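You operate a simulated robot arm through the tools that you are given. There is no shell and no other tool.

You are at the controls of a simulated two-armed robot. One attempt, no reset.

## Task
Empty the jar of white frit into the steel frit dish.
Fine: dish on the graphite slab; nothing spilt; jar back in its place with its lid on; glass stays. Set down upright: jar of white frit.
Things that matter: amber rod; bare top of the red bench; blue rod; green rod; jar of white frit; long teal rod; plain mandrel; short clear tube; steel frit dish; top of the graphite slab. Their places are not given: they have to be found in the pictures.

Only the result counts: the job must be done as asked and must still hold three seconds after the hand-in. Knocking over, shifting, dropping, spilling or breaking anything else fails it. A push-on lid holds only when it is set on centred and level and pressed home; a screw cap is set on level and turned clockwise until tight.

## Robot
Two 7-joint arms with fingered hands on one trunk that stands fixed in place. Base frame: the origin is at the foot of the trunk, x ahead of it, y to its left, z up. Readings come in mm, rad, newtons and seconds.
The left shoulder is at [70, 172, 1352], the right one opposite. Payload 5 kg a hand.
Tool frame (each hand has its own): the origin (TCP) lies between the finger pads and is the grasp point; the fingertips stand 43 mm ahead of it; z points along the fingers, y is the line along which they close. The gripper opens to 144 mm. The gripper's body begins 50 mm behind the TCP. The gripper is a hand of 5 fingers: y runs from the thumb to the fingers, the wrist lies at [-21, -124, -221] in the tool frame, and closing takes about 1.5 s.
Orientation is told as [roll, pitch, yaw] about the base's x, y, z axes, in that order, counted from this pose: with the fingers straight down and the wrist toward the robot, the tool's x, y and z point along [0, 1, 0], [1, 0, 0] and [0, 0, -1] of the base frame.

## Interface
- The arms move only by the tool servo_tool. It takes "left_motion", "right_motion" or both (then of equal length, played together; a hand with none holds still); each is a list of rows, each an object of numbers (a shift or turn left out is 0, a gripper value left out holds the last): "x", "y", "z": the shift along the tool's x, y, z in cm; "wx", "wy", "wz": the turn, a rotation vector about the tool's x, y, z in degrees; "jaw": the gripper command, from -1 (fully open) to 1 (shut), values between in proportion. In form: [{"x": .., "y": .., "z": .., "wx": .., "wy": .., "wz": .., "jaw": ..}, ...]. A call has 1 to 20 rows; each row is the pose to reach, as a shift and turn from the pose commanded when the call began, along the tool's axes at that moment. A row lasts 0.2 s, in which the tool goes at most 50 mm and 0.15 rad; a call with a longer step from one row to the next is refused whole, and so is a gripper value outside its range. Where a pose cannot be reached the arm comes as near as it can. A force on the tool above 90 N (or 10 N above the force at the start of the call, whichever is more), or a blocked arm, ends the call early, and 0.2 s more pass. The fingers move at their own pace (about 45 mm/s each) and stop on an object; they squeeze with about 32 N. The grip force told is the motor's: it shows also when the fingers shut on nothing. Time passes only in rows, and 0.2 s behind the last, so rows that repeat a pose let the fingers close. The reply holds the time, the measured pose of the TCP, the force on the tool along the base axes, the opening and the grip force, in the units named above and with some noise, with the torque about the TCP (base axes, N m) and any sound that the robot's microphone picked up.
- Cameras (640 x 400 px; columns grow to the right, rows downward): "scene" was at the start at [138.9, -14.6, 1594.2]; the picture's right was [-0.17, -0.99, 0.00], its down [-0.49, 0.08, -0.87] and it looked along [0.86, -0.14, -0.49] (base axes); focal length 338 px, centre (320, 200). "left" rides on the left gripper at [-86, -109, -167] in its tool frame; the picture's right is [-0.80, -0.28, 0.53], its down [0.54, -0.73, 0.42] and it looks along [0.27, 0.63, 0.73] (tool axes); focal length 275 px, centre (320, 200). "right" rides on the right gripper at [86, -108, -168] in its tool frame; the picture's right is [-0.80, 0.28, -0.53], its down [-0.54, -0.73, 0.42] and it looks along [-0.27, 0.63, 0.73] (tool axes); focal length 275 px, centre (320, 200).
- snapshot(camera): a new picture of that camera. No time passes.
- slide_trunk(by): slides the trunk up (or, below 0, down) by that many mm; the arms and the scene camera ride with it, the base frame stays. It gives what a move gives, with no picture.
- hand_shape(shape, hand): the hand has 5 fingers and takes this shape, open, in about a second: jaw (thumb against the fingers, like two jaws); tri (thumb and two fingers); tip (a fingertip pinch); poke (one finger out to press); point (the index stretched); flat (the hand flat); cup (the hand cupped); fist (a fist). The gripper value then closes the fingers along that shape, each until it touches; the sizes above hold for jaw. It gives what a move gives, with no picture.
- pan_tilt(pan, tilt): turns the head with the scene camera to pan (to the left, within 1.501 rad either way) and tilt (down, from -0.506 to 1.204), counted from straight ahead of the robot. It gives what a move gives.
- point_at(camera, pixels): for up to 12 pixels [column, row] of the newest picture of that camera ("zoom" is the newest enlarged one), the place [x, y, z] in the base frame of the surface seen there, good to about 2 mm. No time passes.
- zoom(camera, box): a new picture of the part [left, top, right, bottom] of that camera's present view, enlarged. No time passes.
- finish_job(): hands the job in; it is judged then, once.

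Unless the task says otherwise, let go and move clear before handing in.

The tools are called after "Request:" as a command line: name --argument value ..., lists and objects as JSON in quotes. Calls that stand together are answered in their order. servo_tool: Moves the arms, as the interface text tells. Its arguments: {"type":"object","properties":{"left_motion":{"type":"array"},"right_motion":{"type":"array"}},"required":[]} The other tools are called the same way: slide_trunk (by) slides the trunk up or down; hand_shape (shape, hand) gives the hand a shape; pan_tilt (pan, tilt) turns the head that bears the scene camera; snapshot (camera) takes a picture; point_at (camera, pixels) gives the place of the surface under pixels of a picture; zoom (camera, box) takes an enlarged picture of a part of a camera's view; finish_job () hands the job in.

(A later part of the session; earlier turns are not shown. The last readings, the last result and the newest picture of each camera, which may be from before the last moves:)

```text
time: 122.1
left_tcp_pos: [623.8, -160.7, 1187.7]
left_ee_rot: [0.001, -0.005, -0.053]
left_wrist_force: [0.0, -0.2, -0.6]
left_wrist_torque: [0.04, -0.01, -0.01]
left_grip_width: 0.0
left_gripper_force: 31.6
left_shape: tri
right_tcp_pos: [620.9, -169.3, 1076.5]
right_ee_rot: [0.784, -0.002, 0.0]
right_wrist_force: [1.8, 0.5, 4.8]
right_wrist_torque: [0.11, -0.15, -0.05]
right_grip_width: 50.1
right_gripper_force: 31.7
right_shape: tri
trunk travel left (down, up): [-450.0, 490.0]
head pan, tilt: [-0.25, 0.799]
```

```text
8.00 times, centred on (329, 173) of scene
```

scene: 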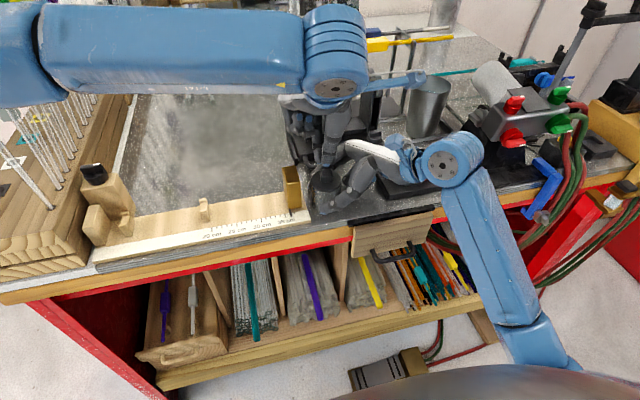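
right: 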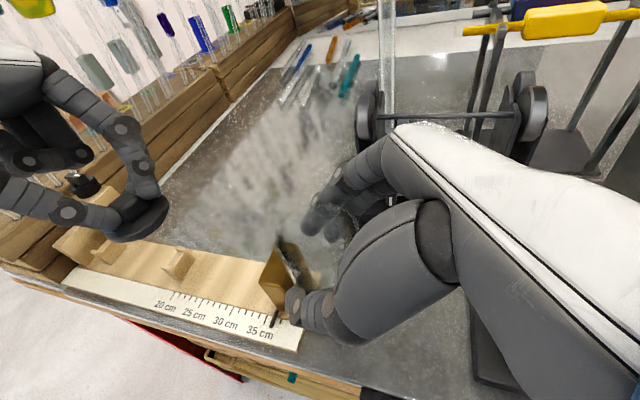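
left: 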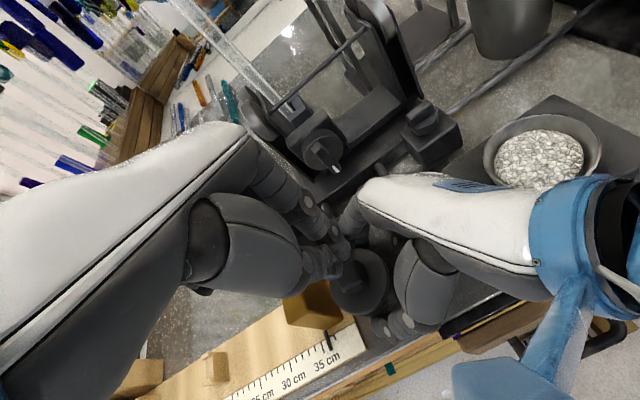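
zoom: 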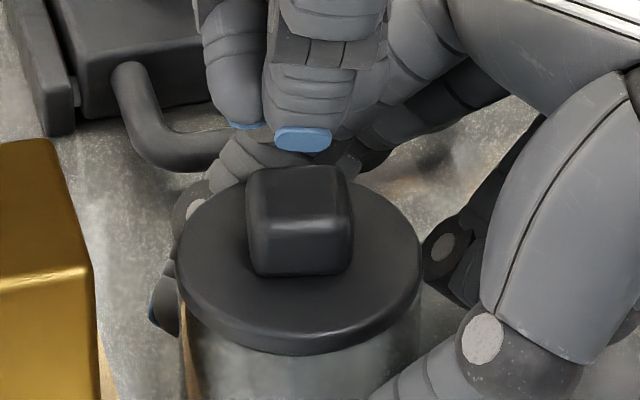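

With the left hand vertical its camera bracket seems to lean on the right hand's (the right hand's readings shift by 1–2 mm each time). I'll yaw the left hand a further 37° so its wrist swings away, keeping the fingertips over the knob.

Request:
servo_tool --left_motion '[{"x": -0.08, "y": 0.05, "z": -0.3, "wz": 7.4}, {"x": -0.16, "y": 0.1, "z": -0.5, "wz": 14.8}, {"x": -0.24, "y": 0.14, "z": -0.5, "wz": 22.2}, {"x": -0.32, "y": 0.18, "z": -0.5, "wz": 29.6}, {"x": -0.39, "y": 0.22, "z": -0.5, "wz": 37}, {"x": -0.39, "y": 0.22, "z": -0.5, "wz": 37}]'

Request:
zoom --camera "right" --box '[235, 140, 395, 260]'

Request:
zoom --camera "scene" --box '[294, 128, 374, 198]'

Request:
point_at --camera "zoom" --pixels '[[250, 175], [270, 180], [290, 190], [300, 180], [320, 180], [260, 160], [280, 170], [310, 160], [230, 170], [265, 240], [280, 225], [300, 220]]'

```text
time: 123.5
left_tcp_pos: [628.3, -163.9, 1191.0]
left_ee_rot: [0.002, -0.002, -0.7]
left_wrist_force: [1.2, -0.3, -1.0]
left_wrist_torque: [-0.01, 0.0, 0.03]
left_grip_width: 0.0
left_gripper_force: 32.2
left_shape: tri
right_tcp_pos: [623.6, -168.4, 1076.1]
right_ee_rot: [0.787, 0.0, -0.001]
right_wrist_force: [2.9, 2.4, 10.5]
right_wrist_torque: [0.23, -0.17, -0.04]
right_grip_width: 50.1
right_gripper_force: 31.6
right_shape: tri
trunk travel left (down, up): [-450.0, 490.0]
head pan, tilt: [-0.25, 0.799]
```

```text
3.33 times, centred on (315, 200) of right
```

zoom: 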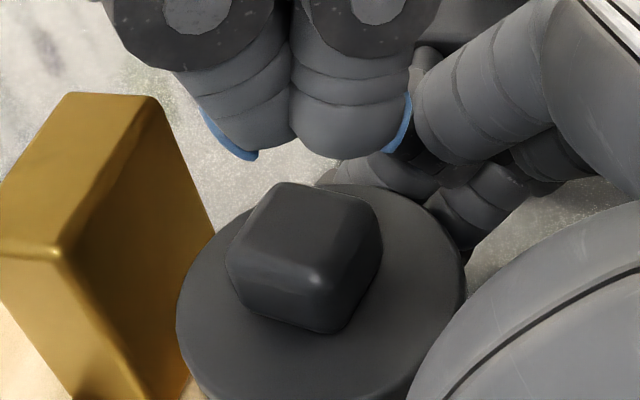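

```text
5.71 times, centred on (334, 163) of scene
```

zoom: 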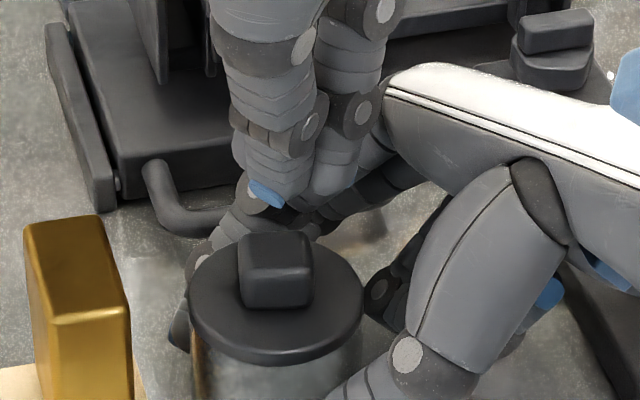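

```text
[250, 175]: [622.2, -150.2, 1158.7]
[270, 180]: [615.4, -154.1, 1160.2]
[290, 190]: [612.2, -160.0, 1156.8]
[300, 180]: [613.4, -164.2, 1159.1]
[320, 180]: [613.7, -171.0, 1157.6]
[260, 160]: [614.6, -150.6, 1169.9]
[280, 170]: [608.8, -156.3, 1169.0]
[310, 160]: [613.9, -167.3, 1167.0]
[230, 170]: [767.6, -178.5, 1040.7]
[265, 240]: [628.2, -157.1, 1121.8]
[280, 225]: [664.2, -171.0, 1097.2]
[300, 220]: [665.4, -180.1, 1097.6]
```

Now the right hand reads normally again (10 N, x 623.6) and the thumb tip is near (619,-159) above the knob. I'll lower 20 mm and then press gently.

Request:
servo_tool --left_motion '[{"z": 0.6}, {"z": 1.3}, {"z": 1.9}, {"z": 2.1}, {"z": 2.1}]'

Request:
zoom --camera "scene" --box '[304, 148, 354, 198]'

Request:
zoom --camera "right" --box '[235, 160, 395, 260]'

```text
time: 124.7
left_tcp_pos: [628.0, -164.7, 1168.3]
left_ee_rot: [0.002, -0.002, -0.698]
left_wrist_force: [-0.4, 0.6, -0.8]
left_wrist_torque: [0.02, 0.0, -0.03]
left_grip_width: 0.3
left_gripper_force: 32.3
left_shape: tri
right_tcp_pos: [623.5, -169.8, 1075.1]
right_ee_rot: [0.783, 0.001, -0.001]
right_wrist_force: [2.9, 3.2, 11.6]
right_wrist_torque: [0.25, -0.19, -0.01]
right_grip_width: 50.1
right_gripper_force: 32.2
right_shape: tri
trunk travel left (down, up): [-450.0, 490.0]
head pan, tilt: [-0.25, 0.799]
```

```text
8.00 times, centred on (329, 173) of scene
```

zoom: 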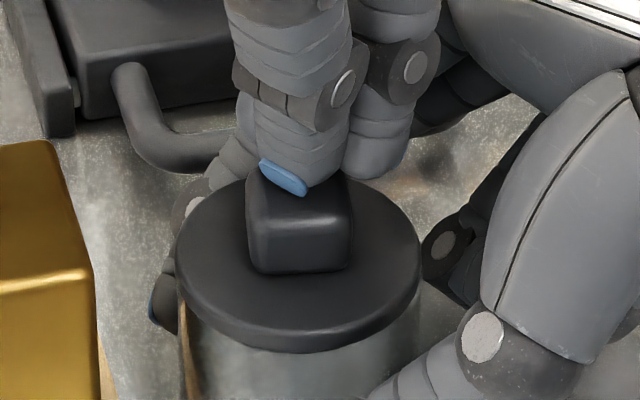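

```text
4.00 times, centred on (315, 210) of right
```

zoom: 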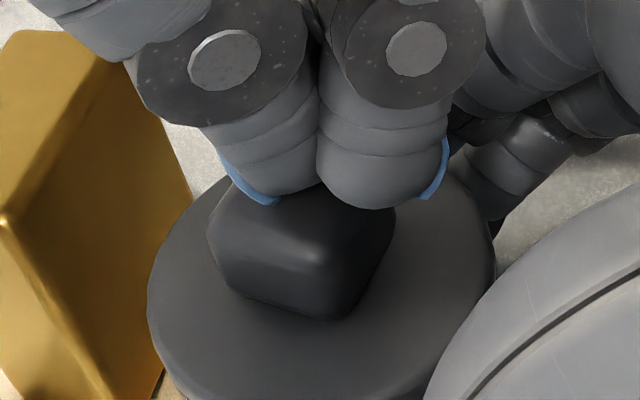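

The tips are just above the knob but a little towards its far-right corner. I'll shift 4 mm nearer and 2 mm left, then lower to contact.

Request:
servo_tool --left_motion '[{"x": -0.1, "y": -0.43, "z": 0.0}, {"x": -0.1, "y": -0.43, "z": 0.15}, {"x": -0.1, "y": -0.43, "z": 0.25}, {"x": -0.1, "y": -0.43, "z": 0.25}]'

```text
time: 125.7
left_tcp_pos: [625.2, -162.4, 1168.6]
left_ee_rot: [0.001, -0.002, -0.698]
left_wrist_force: [1.4, 0.2, 4.4]
left_wrist_torque: [0.08, -0.03, 0.02]
left_grip_width: 0.0
left_gripper_force: 32.0
left_shape: tri
right_tcp_pos: [622.0, -168.8, 1074.9]
right_ee_rot: [0.785, 0.0, 0.001]
right_wrist_force: [3.5, 0.6, 10.1]
right_wrist_torque: [0.24, -0.26, 0.01]
right_grip_width: 50.1
right_gripper_force: 32.0
right_shape: tri
trunk travel left (down, up): [-450.0, 490.0]
head pan, tilt: [-0.25, 0.799]
```

Contact (4.4 N). I'll press on in steps and listen.

Request:
servo_tool --left_motion '[{"z": 0.1}, {"z": 0.2}, {"z": 0.3}, {"z": 0.3}]'

Request:
zoom --camera "right" --box '[265, 235, 345, 285]'

```text
time: 126.7
left_tcp_pos: [625.7, -162.7, 1166.4]
left_ee_rot: [0.001, -0.009, -0.697]
left_wrist_force: [-0.8, 2.5, 39.6]
left_wrist_torque: [0.29, 0.27, -0.08]
left_grip_width: 0.1
left_gripper_force: 31.7
left_shape: tri
right_tcp_pos: [621.5, -169.1, 1075.4]
right_ee_rot: [0.785, -0.001, 0.0]
right_wrist_force: [9.7, -0.3, 0.9]
right_wrist_torque: [0.01, -0.29, -0.23]
right_grip_width: 50.1
right_gripper_force: 32.0
right_shape: tri
trunk travel left (down, up): [-450.0, 490.0]
head pan, tilt: [-0.25, 0.799]
```

```text
8.00 times, centred on (305, 260) of right
```

zoom: 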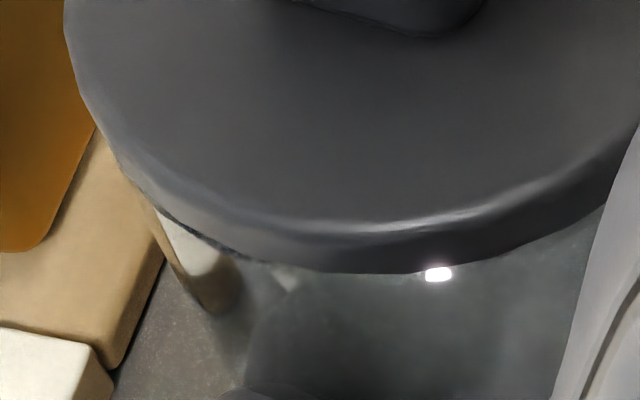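

Request:
servo_tool --left_motion '[{"z": 0.1}, {"z": 0.2}, {"z": 0.25}, {"z": 0.25}]'

Request:
zoom --camera "scene" --box '[304, 158, 354, 208]'

```text
time: 127.7
left_tcp_pos: [624.6, -161.9, 1166.8]
left_ee_rot: [-0.001, -0.009, -0.698]
left_wrist_force: [-0.5, 5.4, 58.1]
left_wrist_torque: [0.56, 0.46, -0.05]
left_grip_width: 0.1
left_gripper_force: 31.9
left_shape: tri
right_tcp_pos: [620.7, -168.6, 1076.7]
right_ee_rot: [0.784, -0.003, -0.001]
right_wrist_force: [9.7, -1.9, -4.4]
right_wrist_torque: [-0.11, -0.21, -0.32]
right_grip_width: 50.0
right_gripper_force: 32.3
right_shape: tri
trunk travel left (down, up): [-450.0, 490.0]
head pan, tilt: [-0.25, 0.799]
```

```text
8.00 times, centred on (329, 183) of scene
```

zoom: 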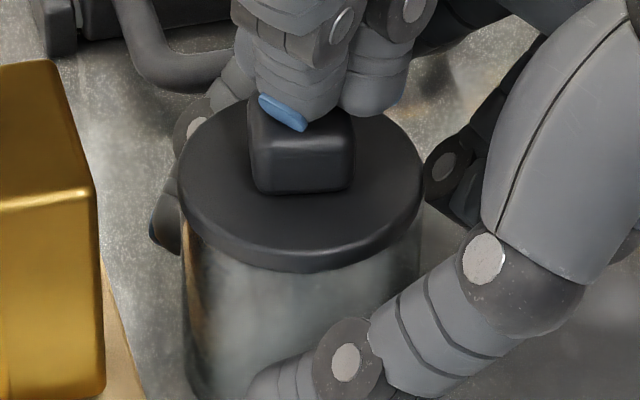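

58 N held steadily. I'll unload slowly and rise, listening for any sound.

Request:
servo_tool --left_motion '[{"z": -0.3}, {"z": -0.6}, {"z": -0.9}, {"z": -1.5}, {"z": -2.5}, {"z": -4.0}, {"z": -4.0}]'

Request:
zoom --camera "right" --box '[265, 235, 345, 285]'

Request:
zoom --camera "scene" --box '[304, 158, 354, 208]'

Request:
point_at --camera "zoom" --pixels '[[195, 160], [205, 210], [260, 235], [330, 240], [390, 215], [405, 160], [385, 125], [220, 125], [300, 100], [300, 262]]'

```text
time: 129.3
left_tcp_pos: [625.7, -163.2, 1200.4]
left_ee_rot: [-0.001, 0.001, -0.699]
left_wrist_force: [0.5, -0.7, 0.0]
left_wrist_torque: [-0.01, 0.01, -0.01]
left_grip_width: 0.0
left_gripper_force: 31.8
left_shape: tri
right_tcp_pos: [622.8, -170.0, 1075.5]
right_ee_rot: [0.787, 0.0, 0.001]
right_wrist_force: [-2.1, 1.1, 8.0]
right_wrist_torque: [0.18, -0.02, 0.11]
right_grip_width: 50.0
right_gripper_force: 31.8
right_shape: tri
trunk travel left (down, up): [-450.0, 490.0]
head pan, tilt: [-0.25, 0.799]
```

```text
8.00 times, centred on (305, 260) of right
```

zoom: 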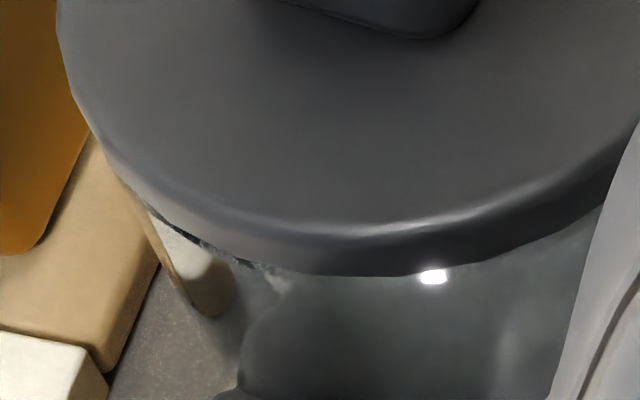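

```text
8.00 times, centred on (329, 183) of scene
```

zoom: 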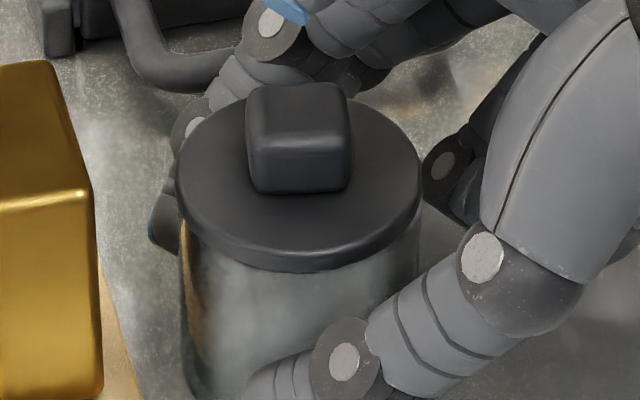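

```text
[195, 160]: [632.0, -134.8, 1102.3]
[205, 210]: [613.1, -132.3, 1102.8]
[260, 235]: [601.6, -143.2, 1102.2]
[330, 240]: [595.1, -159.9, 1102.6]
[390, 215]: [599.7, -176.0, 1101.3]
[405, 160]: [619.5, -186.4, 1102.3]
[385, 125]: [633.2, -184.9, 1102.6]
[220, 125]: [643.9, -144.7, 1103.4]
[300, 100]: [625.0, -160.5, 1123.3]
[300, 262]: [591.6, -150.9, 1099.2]
```

Silent again, and the lid top is level (1101.3–1103.4). By every reading so far it should be home now. I'll verify without gripping: bring the closed fingertips down in front of the knob and nudge it sideways very lightly, since a lid that is home should resist while a loose one would slide with no force.

Request:
servo_tool --left_motion '[{"x": -1.5, "y": -1.8, "z": 0}, {"x": -3.1, "y": -3.65, "z": 0}, {"x": -3.1, "y": -3.65, "z": 1.5}, {"x": -3.1, "y": -3.65, "z": 3.0}, {"x": -3.1, "y": -3.65, "z": 4.1}, {"x": -3.1, "y": -3.65, "z": 4.1}]'

Request:
zoom --camera "right" --box '[215, 140, 415, 280]'

Request:
zoom --camera "scene" --box '[294, 138, 374, 208]'

```text
time: 130.7
left_tcp_pos: [577.1, -162.5, 1160.6]
left_ee_rot: [0.002, -0.001, -0.699]
left_wrist_force: [0.6, -0.5, 0.0]
left_wrist_torque: [0.0, -0.03, -0.02]
left_grip_width: 0.1
left_gripper_force: 32.3
left_shape: tri
right_tcp_pos: [623.4, -170.5, 1074.4]
right_ee_rot: [0.785, -0.003, 0.001]
right_wrist_force: [-2.0, 2.6, 7.6]
right_wrist_torque: [0.2, -0.1, 0.08]
right_grip_width: 50.3
right_gripper_force: 31.7
right_shape: tri
trunk travel left (down, up): [-450.0, 490.0]
head pan, tilt: [-0.25, 0.799]
```

```text
2.86 times, centred on (315, 210) of right
```

zoom: 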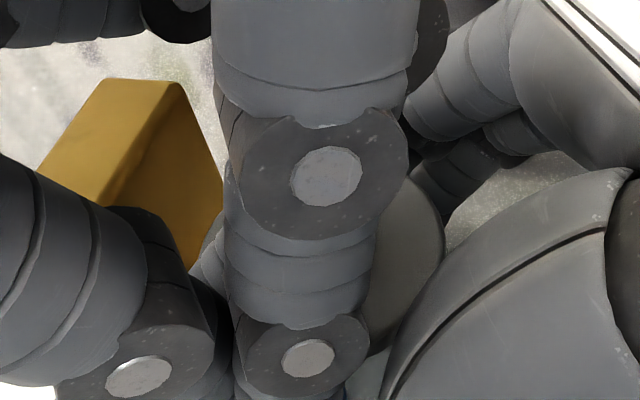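

```text
5.71 times, centred on (334, 173) of scene
```

zoom: 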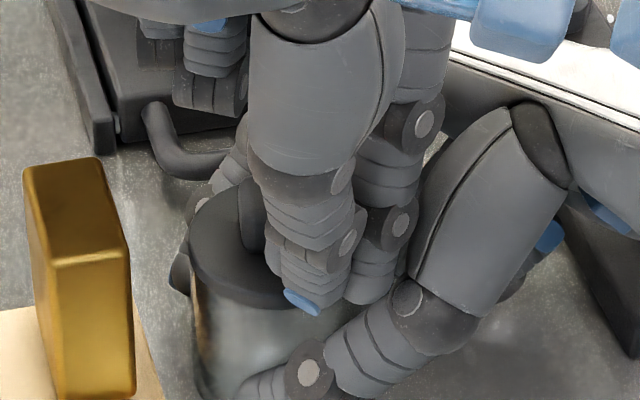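

Request:
point_at --camera "zoom" --pixels '[[305, 290], [300, 305], [320, 285], [370, 280], [365, 298], [390, 260], [250, 215], [265, 240], [240, 190], [410, 270]]'

```text
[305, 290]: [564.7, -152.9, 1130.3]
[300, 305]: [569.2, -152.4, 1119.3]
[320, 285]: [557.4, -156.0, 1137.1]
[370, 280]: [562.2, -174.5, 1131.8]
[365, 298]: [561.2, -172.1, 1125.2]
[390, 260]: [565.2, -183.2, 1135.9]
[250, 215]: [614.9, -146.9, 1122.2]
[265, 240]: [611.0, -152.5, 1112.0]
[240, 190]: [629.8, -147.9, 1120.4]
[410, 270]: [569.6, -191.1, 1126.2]
```

This front approach is too cramped beside the right thumb, so I'll back off. From the left side, with the hand yawed to -90°, the fingers can touch the knob's left face with open space around. I rise first and go there.

Request:
servo_tool --left_motion '[{"z": -1.5}, {"z": -4.0}, {"x": 1.0, "y": 0.1, "z": -4.0, "wz": 7.2}, {"x": 2.0, "y": 0.2, "z": -4.0, "wz": 14.4}, {"x": 3.0, "y": 0.3, "z": -4.0, "wz": 21.6}, {"x": 4.0, "y": 0.4, "z": -4.0, "wz": 28.8}, {"x": 5.0, "y": 0.5, "z": -4.0, "wz": 36}, {"x": 6.02, "y": 0.56, "z": -4.0, "wz": 43.2}, {"x": 6.02, "y": 0.56, "z": -4.0, "wz": 50}, {"x": 6.02, "y": 0.56, "z": -4.0, "wz": 50}]'

Request:
zoom --camera "scene" --box '[284, 118, 384, 208]'

Request:
zoom --camera "right" --box '[215, 140, 415, 280]'

```text
time: 132.9
left_tcp_pos: [605.6, -128.4, 1177.9]
left_ee_rot: [-0.025, 0.018, -1.322]
left_wrist_force: [0.0, 0.2, 0.0]
left_wrist_torque: [0.01, 0.01, -0.05]
left_grip_width: 0.0
left_gripper_force: 32.1
left_shape: tri
left hand out of reach, approached as far as the arm can: row 7, 8, 9, 10
right_tcp_pos: [623.4, -170.6, 1073.5]
right_ee_rot: [0.789, -0.002, 0.0]
right_wrist_force: [-0.9, 1.1, 29.5]
right_wrist_torque: [0.64, -0.28, 0.25]
right_grip_width: 50.8
right_gripper_force: 32.1
right_shape: tri
trunk travel left (down, up): [-450.0, 490.0]
head pan, tilt: [-0.25, 0.799]
```

```text
4.44 times, centred on (334, 163) of scene
```

zoom: 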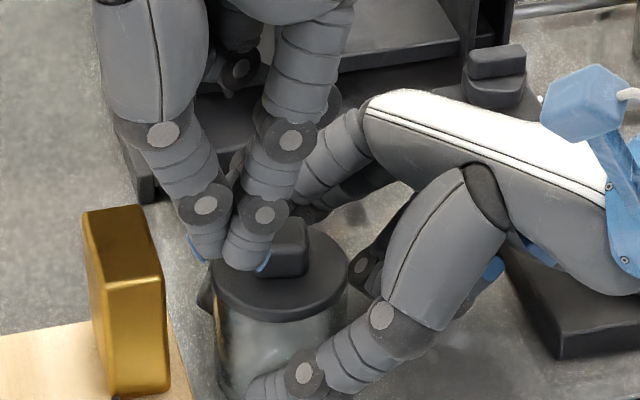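

```text
2.86 times, centred on (315, 210) of right
```

zoom: 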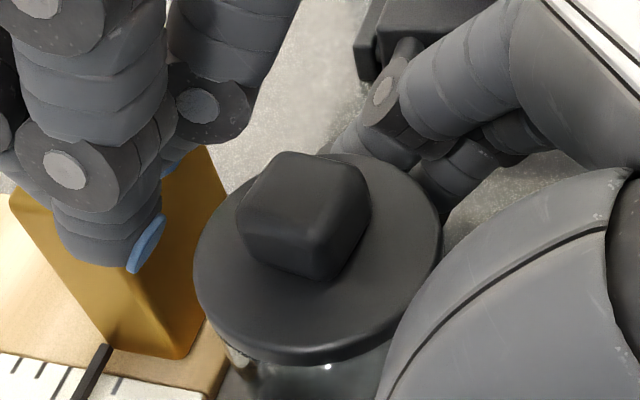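

The arm cannot reach that yaw, and the right hand now reads 29 N, so the left arm is probably leaning on the right one. I'll back the left hand off at once, up and back in yaw.

Request:
servo_tool --left_motion '[{"z": -2.0, "wz": -7}, {"z": -4.0, "wz": -14}, {"z": -4.0, "wz": -21}, {"z": -4.0, "wz": -28}, {"z": -4.0, "wz": -36}, {"z": -4.0, "wz": -36}]'

Request:
snapshot --camera "scene"

```text
time: 134.3
left_tcp_pos: [616.3, -131.8, 1241.0]
left_ee_rot: [0.001, -0.001, -0.693]
left_wrist_force: [-4.1, -3.6, 0.5]
left_wrist_torque: [0.27, -0.3, 0.01]
left_grip_width: 0.0
left_gripper_force: 32.0
left_shape: tri
right_tcp_pos: [626.3, -171.0, 1074.1]
right_ee_rot: [0.788, 0.004, 0.004]
right_wrist_force: [1.3, 0.2, 1.7]
right_wrist_torque: [-0.21, -0.04, 0.04]
right_grip_width: 50.7
right_gripper_force: 32.3
right_shape: tri
trunk travel left (down, up): [-450.0, 490.0]
head pan, tilt: [-0.25, 0.799]
```

```text
taken
```

scene: 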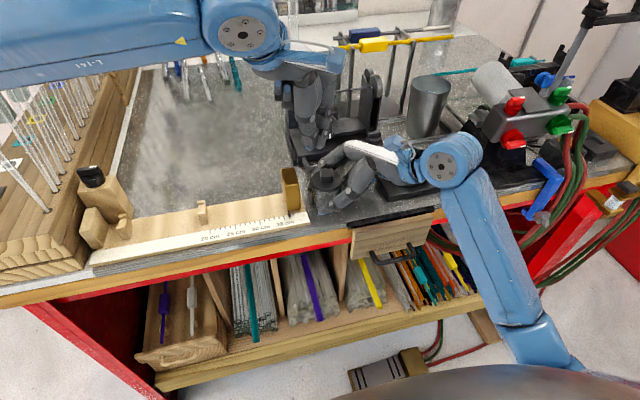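

Request:
servo_tool --left_motion '[{"z": -2.0}, {"z": -4.0}, {"z": -4.0}]'

Request:
zoom --camera "scene" --box '[284, 138, 384, 218]'

Request:
zoom --camera "right" --box '[235, 180, 395, 280]'

```text
time: 135.1
left_tcp_pos: [614.1, -127.1, 1279.5]
left_ee_rot: [0.0, -0.002, -0.694]
left_wrist_force: [-0.5, -0.7, -1.1]
left_wrist_torque: [0.01, 0.01, 0.0]
left_grip_width: 0.0
left_gripper_force: 32.2
left_shape: tri
right_tcp_pos: [624.4, -170.3, 1075.2]
right_ee_rot: [0.786, 0.001, -0.001]
right_wrist_force: [-0.1, -0.3, 0.0]
right_wrist_torque: [-0.1, 0.02, -0.01]
right_grip_width: 50.5
right_gripper_force: 31.9
right_shape: tri
trunk travel left (down, up): [-450.0, 490.0]
head pan, tilt: [-0.25, 0.799]
```

```text
5.00 times, centred on (334, 178) of scene
```

zoom: 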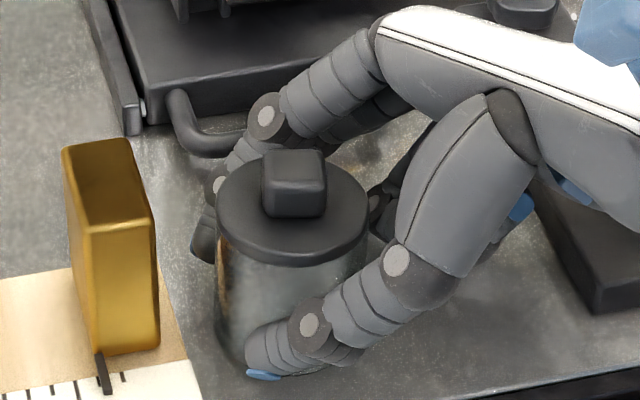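

```text
4.00 times, centred on (315, 230) of right
```

zoom: 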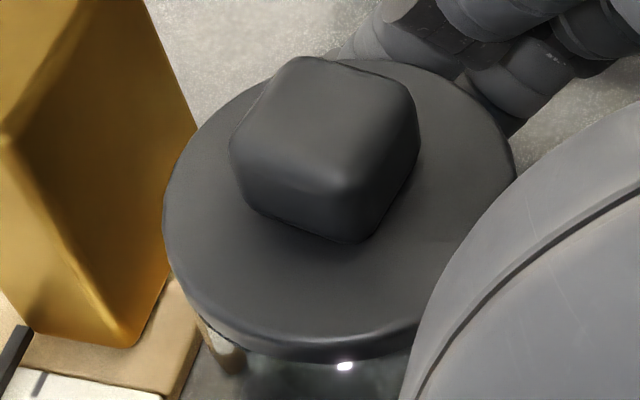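

The bump slid the jar and lid together about 4 mm to the right within the right hand (lid now 162–515 in the right view). I'll measure where they are and whether they are level.

Request:
point_at --camera "zoom" --pixels '[[185, 220], [205, 290], [290, 330], [380, 310], [450, 260], [490, 190], [470, 120], [400, 75], [225, 130], [270, 85], [370, 100], [350, 180]]'

Request:
zoom --camera "scene" --box '[304, 158, 354, 208]'

Request:
point_at --camera "zoom" --pixels '[[205, 165], [220, 210], [275, 235], [345, 240], [405, 215], [420, 165], [400, 125], [235, 125], [315, 100], [200, 240], [428, 235], [310, 262]]'

```text
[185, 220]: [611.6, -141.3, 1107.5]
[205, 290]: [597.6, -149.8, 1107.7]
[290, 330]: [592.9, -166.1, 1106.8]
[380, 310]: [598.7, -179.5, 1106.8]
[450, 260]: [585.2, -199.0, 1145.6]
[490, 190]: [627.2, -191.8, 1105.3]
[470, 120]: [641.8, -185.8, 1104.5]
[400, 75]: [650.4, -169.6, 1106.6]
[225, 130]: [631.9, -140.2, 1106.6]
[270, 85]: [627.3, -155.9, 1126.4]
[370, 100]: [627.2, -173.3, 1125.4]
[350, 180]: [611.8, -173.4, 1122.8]
```

```text
8.00 times, centred on (329, 183) of scene
```

zoom: 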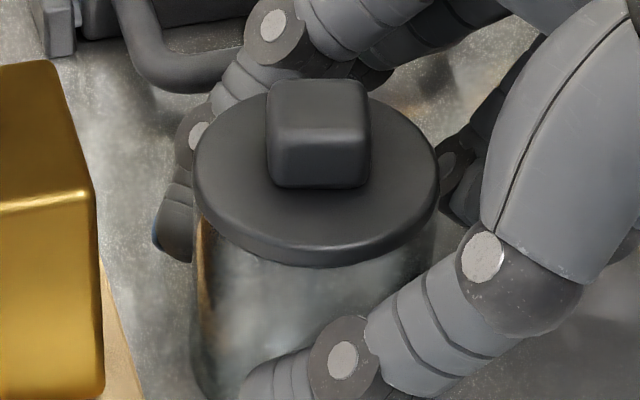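

```text
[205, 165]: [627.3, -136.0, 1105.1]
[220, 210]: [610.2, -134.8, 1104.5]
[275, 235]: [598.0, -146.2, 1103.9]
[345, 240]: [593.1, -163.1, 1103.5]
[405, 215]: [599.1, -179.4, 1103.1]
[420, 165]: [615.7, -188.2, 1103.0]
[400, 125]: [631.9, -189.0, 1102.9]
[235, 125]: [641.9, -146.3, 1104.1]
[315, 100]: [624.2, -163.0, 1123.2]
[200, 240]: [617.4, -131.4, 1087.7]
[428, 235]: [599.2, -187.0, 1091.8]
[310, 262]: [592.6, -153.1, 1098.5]
```

The jar has tilted about 2° in the hand, left side up, with the lid still square on it. I'll first move the left hand well clear, then lift the jar slightly, shift it back to its place, and press it flat onto the bench.

Request:
servo_tool --left_motion '[{"x": 2.9, "y": -2.4, "z": 0}, {"x": 5.8, "y": -4.9, "z": 0}, {"x": 8.7, "y": -7.3, "z": 0}, {"x": 11.6, "y": -9.8, "z": 0}, {"x": 14.5, "y": -12.2, "z": 0}, {"x": 14.5, "y": -12.2, "z": 0}]'

Request:
zoom --camera "scene" --box '[294, 148, 364, 218]'

```text
time: 136.5
left_tcp_pos: [612.3, 61.2, 1280.2]
left_ee_rot: [0.001, 0.001, -0.696]
left_wrist_force: [0.8, 0.0, 0.2]
left_wrist_torque: [0.05, -0.04, 0.05]
left_grip_width: 0.3
left_gripper_force: 31.3
left_shape: tri
right_tcp_pos: [624.2, -169.5, 1074.3]
right_ee_rot: [0.788, -0.001, -0.001]
right_wrist_force: [-0.8, 1.1, 2.0]
right_wrist_torque: [-0.01, 0.04, 0.04]
right_grip_width: 50.1
right_gripper_force: 32.0
right_shape: tri
trunk travel left (down, up): [-450.0, 490.0]
head pan, tilt: [-0.25, 0.799]
```

```text
5.71 times, centred on (329, 183) of scene
```

zoom: 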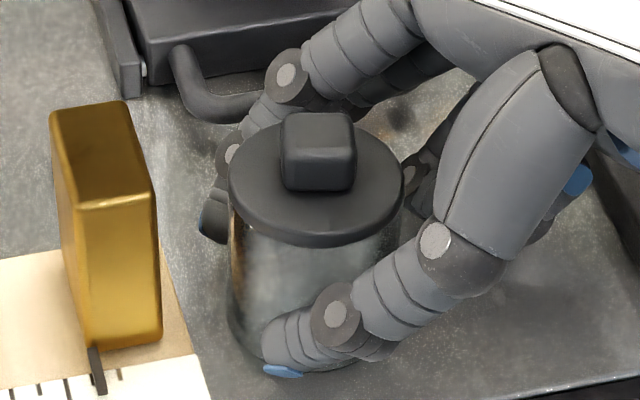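

The left hand is clear. I'll lift the jar about 4 mm, shift it (+3.5,+5) mm back towards its original spot, and look.

Request:
servo_tool --right_motion '[{"x": 0.14, "z": -0.14}, {"x": 0.28, "z": -0.28}, {"x": 0.46, "y": 0.18, "z": -0.1}, {"x": 0.64, "y": 0.35, "z": 0.07}, {"x": 0.64, "y": 0.35, "z": 0.07}]'

Request:
zoom --camera "scene" --box '[304, 158, 354, 208]'

Request:
point_at --camera "zoom" --pixels '[[205, 165], [220, 210], [275, 235], [345, 240], [400, 205], [410, 155], [390, 120], [235, 125], [315, 100], [185, 240], [418, 235], [300, 255]]'

Request:
zoom --camera "right" --box '[235, 180, 395, 280]'

```text
time: 137.7
left_tcp_pos: [612.4, 61.3, 1281.2]
left_ee_rot: [0.002, -0.001, -0.693]
left_wrist_force: [0.2, 0.2, -0.4]
left_wrist_torque: [0.0, 0.04, -0.01]
left_grip_width: 0.0
left_gripper_force: 32.0
left_shape: tri
right_tcp_pos: [625.8, -164.4, 1078.3]
right_ee_rot: [0.785, 0.0, 0.0]
right_wrist_force: [-0.7, -0.3, -1.5]
right_wrist_torque: [-0.03, -0.03, 0.03]
right_grip_width: 50.3
right_gripper_force: 32.2
right_shape: tri
trunk travel left (down, up): [-450.0, 490.0]
head pan, tilt: [-0.25, 0.799]
```

```text
8.00 times, centred on (329, 183) of scene
```

zoom: 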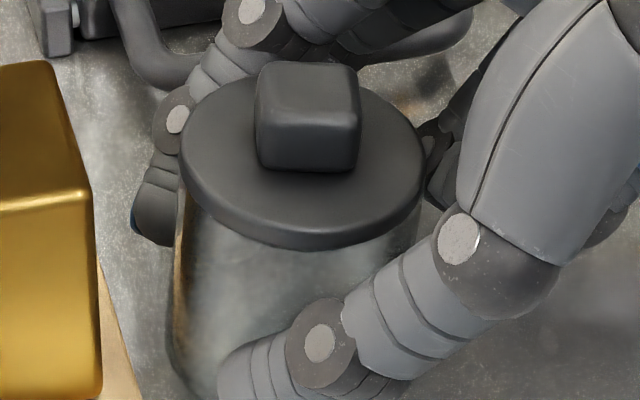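

```text
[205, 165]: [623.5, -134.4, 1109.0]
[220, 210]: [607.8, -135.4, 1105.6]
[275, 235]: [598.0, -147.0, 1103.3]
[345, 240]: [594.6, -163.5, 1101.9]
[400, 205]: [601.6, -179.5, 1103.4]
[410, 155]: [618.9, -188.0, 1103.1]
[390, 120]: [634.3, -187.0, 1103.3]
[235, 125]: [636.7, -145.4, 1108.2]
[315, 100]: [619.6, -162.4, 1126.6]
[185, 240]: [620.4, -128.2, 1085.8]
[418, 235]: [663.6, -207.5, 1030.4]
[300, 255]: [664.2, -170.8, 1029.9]
```

```text
4.00 times, centred on (315, 230) of right
```

zoom: 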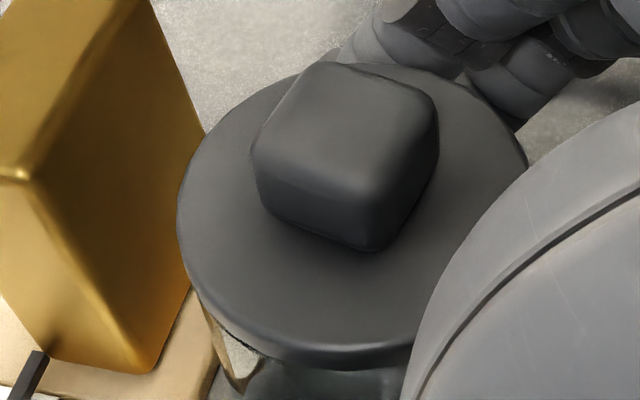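

Lifted, the jar hangs tilted about 6° in the grip (lid left edge 1109, right 1103), with the lid following it. I'll rotate the right hand back by 6° about the same axis so the jar is upright before it touches the bench.

Request:
servo_tool --right_motion '[{"wy": -2}, {"wy": -4}, {"wy": -6}, {"wy": -6}]'

Request:
zoom --camera "scene" --box '[304, 158, 354, 208]'

Request:
point_at --camera "zoom" --pixels '[[200, 160], [215, 200], [270, 225], [340, 230], [395, 200], [405, 155], [385, 115], [230, 120], [310, 90], [180, 240], [415, 235], [300, 250]]'

Request:
zoom --camera "scene" --box '[294, 158, 364, 228]'

```text
time: 138.7
left_tcp_pos: [613.5, 60.6, 1280.7]
left_ee_rot: [0.004, 0.0, -0.692]
left_wrist_force: [-0.1, -0.8, 0.3]
left_wrist_torque: [0.01, 0.01, -0.02]
left_grip_width: 0.2
left_gripper_force: 31.9
left_shape: tri
right_tcp_pos: [627.0, -164.8, 1079.0]
right_ee_rot: [0.681, -0.001, -0.001]
right_wrist_force: [0.5, 0.3, -3.4]
right_wrist_torque: [-0.02, 0.02, -0.02]
right_grip_width: 50.4
right_gripper_force: 31.7
right_shape: tri
trunk travel left (down, up): [-450.0, 490.0]
head pan, tilt: [-0.25, 0.799]
```

```text
8.00 times, centred on (329, 183) of scene
```

zoom: 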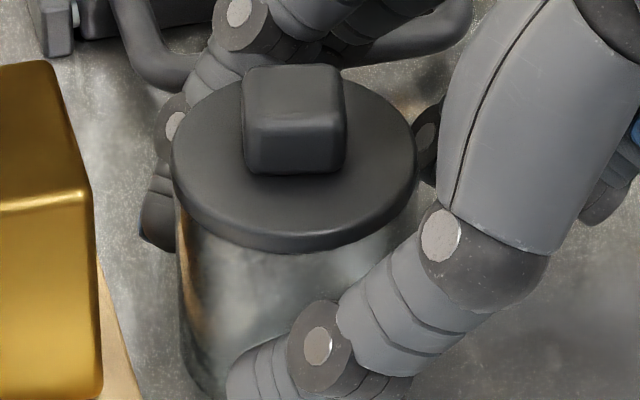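

```text
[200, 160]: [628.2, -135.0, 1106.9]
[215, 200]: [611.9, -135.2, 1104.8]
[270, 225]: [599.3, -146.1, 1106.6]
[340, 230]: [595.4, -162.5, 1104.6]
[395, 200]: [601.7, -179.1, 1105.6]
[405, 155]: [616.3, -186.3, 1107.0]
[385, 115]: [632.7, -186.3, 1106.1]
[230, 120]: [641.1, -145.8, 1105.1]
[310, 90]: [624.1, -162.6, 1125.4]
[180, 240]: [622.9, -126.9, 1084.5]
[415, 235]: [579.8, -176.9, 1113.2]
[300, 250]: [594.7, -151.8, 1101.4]
```

```text
5.71 times, centred on (329, 193) of scene
```

zoom: 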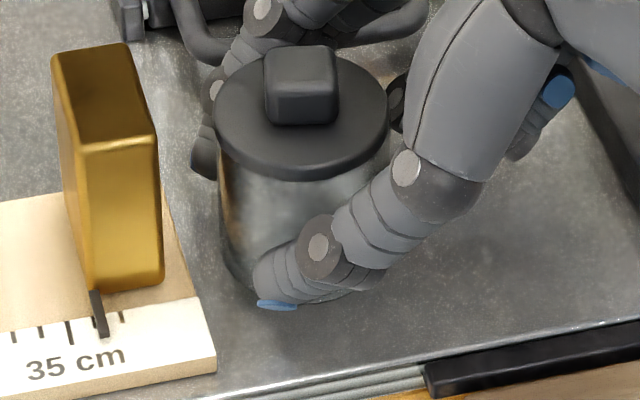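

Now the lid top is level again (1104.6–1107.0), so the jar is upright and about 3 mm above the bench, centred near (624,-158), close to its original spot. I'll lower it gently to the bench.

Request:
servo_tool --right_motion '[{"x": -0.063, "z": 0.078}, {"x": -0.126, "z": 0.155}, {"x": -0.126, "z": 0.155}]'

```text
time: 139.5
left_tcp_pos: [612.1, 61.3, 1281.3]
left_ee_rot: [0.002, -0.002, -0.694]
left_wrist_force: [0.1, -0.2, 0.0]
left_wrist_torque: [-0.02, 0.01, 0.0]
left_grip_width: 0.1
left_gripper_force: 31.8
left_shape: tri
right_tcp_pos: [628.0, -165.1, 1076.1]
right_ee_rot: [0.681, 0.001, 0.001]
right_wrist_force: [-0.4, 0.2, -2.4]
right_wrist_torque: [0.01, 0.0, 0.02]
right_grip_width: 50.4
right_gripper_force: 32.0
right_shape: tri
trunk travel left (down, up): [-450.0, 490.0]
head pan, tilt: [-0.25, 0.799]
```

Request:
servo_tool --right_motion '[{"x": -0.063, "z": 0.078}, {"x": -0.063, "z": 0.078}]'

```text
time: 140.1
left_tcp_pos: [611.9, 59.6, 1280.6]
left_ee_rot: [0.001, 0.002, -0.692]
left_wrist_force: [0.1, -0.7, -0.2]
left_wrist_torque: [-0.03, 0.0, 0.05]
left_grip_width: 0.0
left_gripper_force: 31.9
left_shape: tri
right_tcp_pos: [627.3, -165.1, 1074.1]
right_ee_rot: [0.68, 0.003, 0.0]
right_wrist_force: [-0.8, 0.1, -2.7]
right_wrist_torque: [-0.03, 0.0, 0.0]
right_grip_width: 50.4
right_gripper_force: 32.3
right_shape: tri
trunk travel left (down, up): [-450.0, 490.0]
head pan, tilt: [-0.25, 0.799]
```

Request:
servo_tool --right_motion '[{"x": -0.063, "z": 0.078}, {"x": -0.063, "z": 0.078}]'

```text
time: 140.7
left_tcp_pos: [611.2, 61.4, 1280.7]
left_ee_rot: [0.001, -0.002, -0.694]
left_wrist_force: [-0.2, 0.9, 0.3]
left_wrist_torque: [0.02, 0.03, -0.01]
left_grip_width: 0.0
left_gripper_force: 32.2
left_shape: tri
right_tcp_pos: [627.6, -164.4, 1074.7]
right_ee_rot: [0.681, 0.001, 0.0]
right_wrist_force: [-0.7, -0.9, 1.8]
right_wrist_torque: [0.03, 0.0, 0.0]
right_grip_width: 50.4
right_gripper_force: 32.1
right_shape: tri
trunk travel left (down, up): [-450.0, 490.0]
head pan, tilt: [-0.25, 0.799]
```

Contact (1.8 N). One more millimetre to seat it flat, then I look.

Request:
servo_tool --right_motion '[{"x": -0.063, "z": 0.078}, {"x": -0.063, "z": 0.078}]'

Request:
zoom --camera "scene" --box '[304, 158, 354, 208]'

Request:
point_at --camera "zoom" --pixels '[[200, 170], [215, 210], [270, 235], [340, 240], [395, 210], [405, 165], [385, 125], [230, 130], [310, 100], [180, 250], [415, 245], [300, 260]]'

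Request:
zoom --camera "right" --box '[235, 180, 395, 280]'

Request:
point_at --camera "zoom" --pixels '[[210, 200], [220, 270], [290, 330], [370, 330], [490, 190], [470, 120], [400, 85], [250, 130], [290, 95], [390, 110]]'

```text
time: 141.3
left_tcp_pos: [612.5, 60.9, 1281.1]
left_ee_rot: [0.003, -0.002, -0.694]
left_wrist_force: [-0.5, 0.2, -1.0]
left_wrist_torque: [-0.04, 0.02, 0.01]
left_grip_width: 0.0
left_gripper_force: 31.8
left_shape: tri
right_tcp_pos: [626.7, -164.8, 1075.8]
right_ee_rot: [0.68, -0.001, -0.001]
right_wrist_force: [0.7, -1.0, 7.3]
right_wrist_torque: [0.11, -0.07, 0.0]
right_grip_width: 50.4
right_gripper_force: 32.0
right_shape: tri
trunk travel left (down, up): [-450.0, 490.0]
head pan, tilt: [-0.25, 0.799]
```

```text
8.00 times, centred on (329, 183) of scene
```

zoom: 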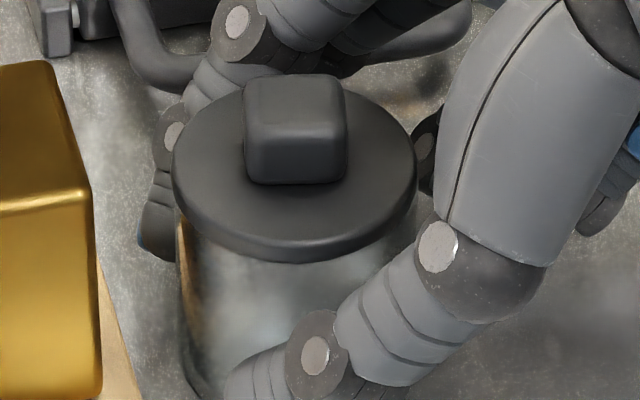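

```text
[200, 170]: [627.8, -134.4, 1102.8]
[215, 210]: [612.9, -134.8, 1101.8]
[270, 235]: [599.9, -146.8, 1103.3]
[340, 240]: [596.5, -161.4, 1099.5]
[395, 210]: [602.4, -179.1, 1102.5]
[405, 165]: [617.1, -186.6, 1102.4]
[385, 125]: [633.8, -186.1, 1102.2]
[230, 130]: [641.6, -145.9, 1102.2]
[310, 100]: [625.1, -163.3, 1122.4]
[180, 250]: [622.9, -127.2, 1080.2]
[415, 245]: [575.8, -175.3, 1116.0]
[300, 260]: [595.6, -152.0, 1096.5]
```

```text
4.00 times, centred on (315, 230) of right
```

zoom: 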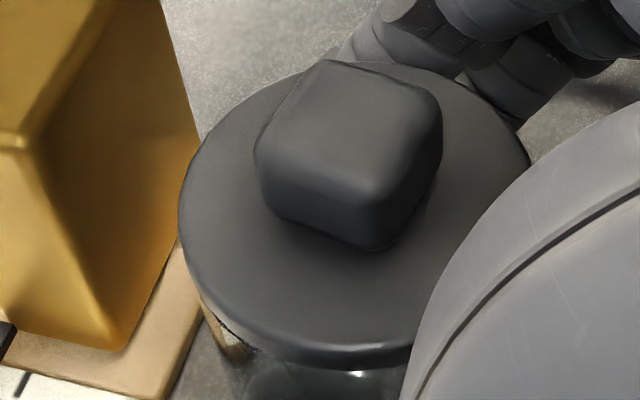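

```text
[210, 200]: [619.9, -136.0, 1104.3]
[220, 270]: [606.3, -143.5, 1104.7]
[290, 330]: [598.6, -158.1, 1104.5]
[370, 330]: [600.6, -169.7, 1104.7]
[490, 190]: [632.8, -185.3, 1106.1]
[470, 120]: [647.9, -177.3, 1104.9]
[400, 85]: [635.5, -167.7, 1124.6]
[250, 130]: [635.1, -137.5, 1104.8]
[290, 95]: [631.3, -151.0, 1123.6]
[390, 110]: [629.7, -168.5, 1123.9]
```

The jar stands flat (lid top 1101.8–1103.3) at nearly its original spot, still steadied by the right hand, and no snap was heard during the bump. I'll do the light side-nudge test from the left with the reachable -40° yaw, keeping the fingertips clear of the brass block. First I go to the stand-off.

Request:
servo_tool --left_motion '[{"x": -2.5, "y": 2.3, "z": 0}, {"x": -5.0, "y": 4.65, "z": 0}, {"x": -7.6, "y": 7.0, "z": 1.0}, {"x": -10.1, "y": 9.3, "z": 3.0}, {"x": -12.6, "y": 11.6, "z": 5.5}, {"x": -12.6, "y": 11.6, "z": 8.1}, {"x": -12.6, "y": 11.6, "z": 8.1}]'

Request:
zoom --camera "scene" --box '[284, 128, 384, 208]'

Request:
zoom --camera "right" --box '[215, 140, 415, 280]'

```text
time: 142.9
left_tcp_pos: [619.9, -111.6, 1199.2]
left_ee_rot: [0.001, -0.002, -0.694]
left_wrist_force: [-0.5, -0.5, -0.5]
left_wrist_torque: [0.02, -0.05, 0.01]
left_grip_width: 0.0
left_gripper_force: 31.9
left_shape: tri
right_tcp_pos: [627.5, -163.4, 1074.6]
right_ee_rot: [0.683, 0.0, 0.0]
right_wrist_force: [0.9, 4.2, 9.6]
right_wrist_torque: [0.29, -0.2, 0.07]
right_grip_width: 50.4
right_gripper_force: 32.8
right_shape: tri
trunk travel left (down, up): [-450.0, 490.0]
head pan, tilt: [-0.25, 0.799]
```

```text
5.00 times, centred on (334, 168) of scene
```

zoom: 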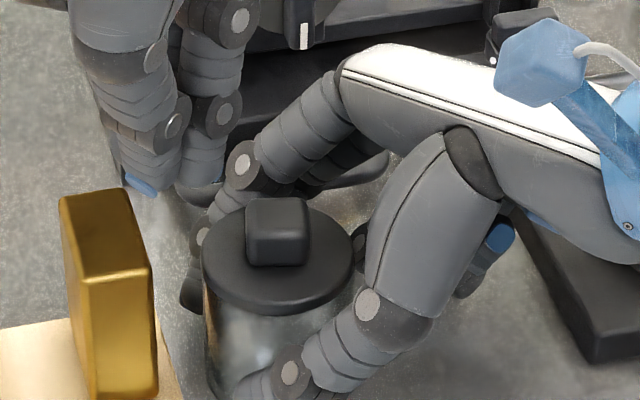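

```text
2.86 times, centred on (315, 210) of right
```

zoom: 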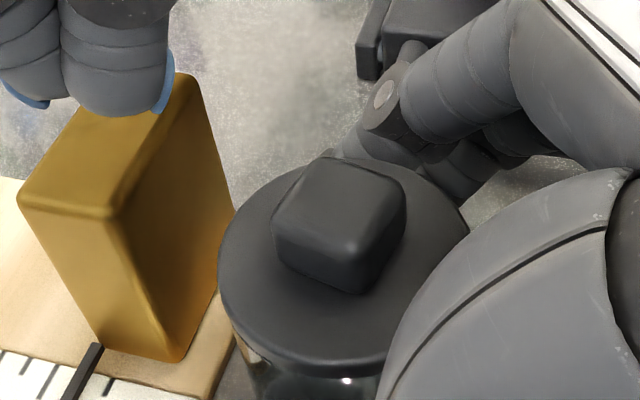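

Request:
point_at --camera "zoom" --pixels '[[115, 108], [150, 95], [165, 70], [90, 100], [35, 95], [290, 210], [280, 240], [330, 180]]'

Request:
zoom --camera "scene" --box '[284, 128, 384, 208]'

Request:
point_at --camera "zoom" --pixels '[[140, 188], [150, 185], [205, 180], [215, 170], [195, 185], [225, 160], [250, 235], [255, 215]]'

```text
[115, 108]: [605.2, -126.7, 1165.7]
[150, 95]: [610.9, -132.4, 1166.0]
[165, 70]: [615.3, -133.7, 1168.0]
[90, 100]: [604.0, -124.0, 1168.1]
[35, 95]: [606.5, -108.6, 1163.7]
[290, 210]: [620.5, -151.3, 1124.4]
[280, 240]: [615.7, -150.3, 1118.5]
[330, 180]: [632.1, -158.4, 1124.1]
```

```text
5.00 times, centred on (334, 168) of scene
```

zoom: 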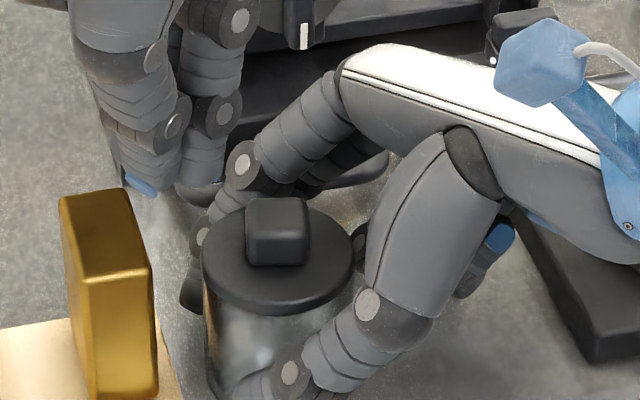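

```text
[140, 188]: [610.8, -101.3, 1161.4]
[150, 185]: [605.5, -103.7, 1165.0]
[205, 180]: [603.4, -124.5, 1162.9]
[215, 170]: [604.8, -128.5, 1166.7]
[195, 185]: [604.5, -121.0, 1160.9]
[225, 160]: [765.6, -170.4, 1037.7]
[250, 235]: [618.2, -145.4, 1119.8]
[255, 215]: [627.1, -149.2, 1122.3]
```

The index finger's right side is 22 mm right of the TCP, and its bottom 38 mm below. I'll shift so it lines up with the knob's left face with 4 mm to spare and the thumb stays off the brass block, then lower beside the knob.

Request:
servo_tool --left_motion '[{"x": -0.08, "y": 0.7, "z": 0}, {"x": -0.15, "y": 1.43, "z": 0}, {"x": -0.15, "y": 1.43, "z": 1.5}, {"x": -0.15, "y": 1.43, "z": 3.0}, {"x": -0.15, "y": 1.43, "z": 4.2}, {"x": -0.15, "y": 1.43, "z": 4.7}, {"x": -0.15, "y": 1.43, "z": 4.7}]'

Request:
zoom --camera "scene" --box '[284, 138, 364, 208]'

Request:
zoom --camera "right" --box '[235, 160, 395, 280]'

```text
time: 144.5
left_tcp_pos: [628.9, -120.8, 1150.2]
left_ee_rot: [0.002, -0.003, -0.694]
left_wrist_force: [-0.1, -1.9, 0.5]
left_wrist_torque: [-0.02, -0.02, 0.01]
left_grip_width: 0.2
left_gripper_force: 32.0
left_shape: tri
right_tcp_pos: [627.0, -164.9, 1073.8]
right_ee_rot: [0.68, 0.0, 0.0]
right_wrist_force: [0.5, 1.5, 10.0]
right_wrist_torque: [0.21, -0.19, 0.01]
right_grip_width: 50.6
right_gripper_force: 32.2
right_shape: tri
trunk travel left (down, up): [-450.0, 490.0]
head pan, tilt: [-0.25, 0.799]
```

```text
5.71 times, centred on (324, 173) of scene
```

zoom: 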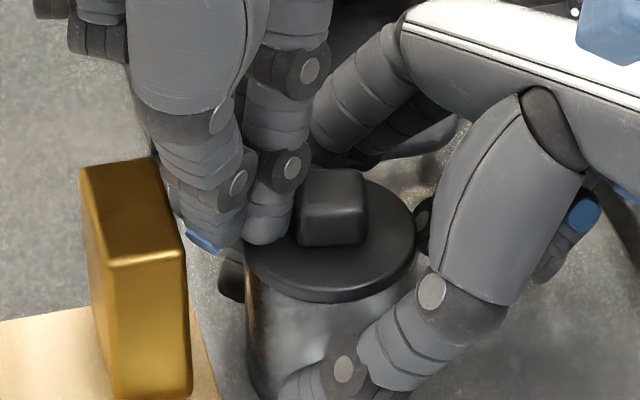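

```text
3.33 times, centred on (315, 220) of right
```

zoom: 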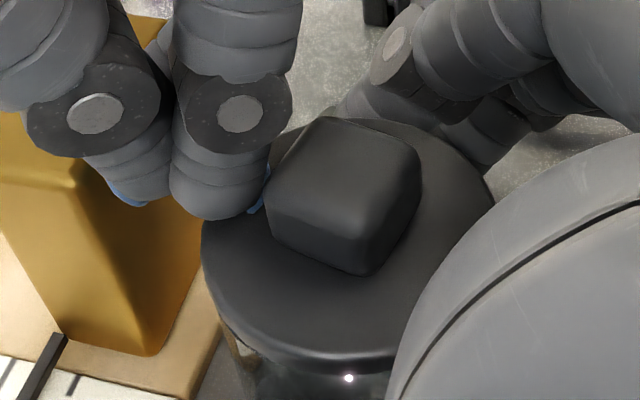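

The index finger is right beside the knob's left face. I'll nudge rightwards 1 mm at a time and read the sideways force.

Request:
servo_tool --left_motion '[{"x": -0.077, "y": 0.064}, {"x": -0.153, "y": 0.129}, {"x": -0.153, "y": 0.129}]'

```text
time: 145.3
left_tcp_pos: [628.6, -123.1, 1151.6]
left_ee_rot: [0.001, -0.002, -0.694]
left_wrist_force: [-0.4, 0.8, 0.1]
left_wrist_torque: [0.04, -0.01, -0.01]
left_grip_width: 0.0
left_gripper_force: 32.1
left_shape: tri
right_tcp_pos: [628.4, -163.4, 1075.5]
right_ee_rot: [0.68, 0.0, 0.001]
right_wrist_force: [-1.3, 0.0, 9.9]
right_wrist_torque: [0.15, -0.18, 0.05]
right_grip_width: 50.6
right_gripper_force: 32.2
right_shape: tri
trunk travel left (down, up): [-450.0, 490.0]
head pan, tilt: [-0.25, 0.799]
heard: snap
```

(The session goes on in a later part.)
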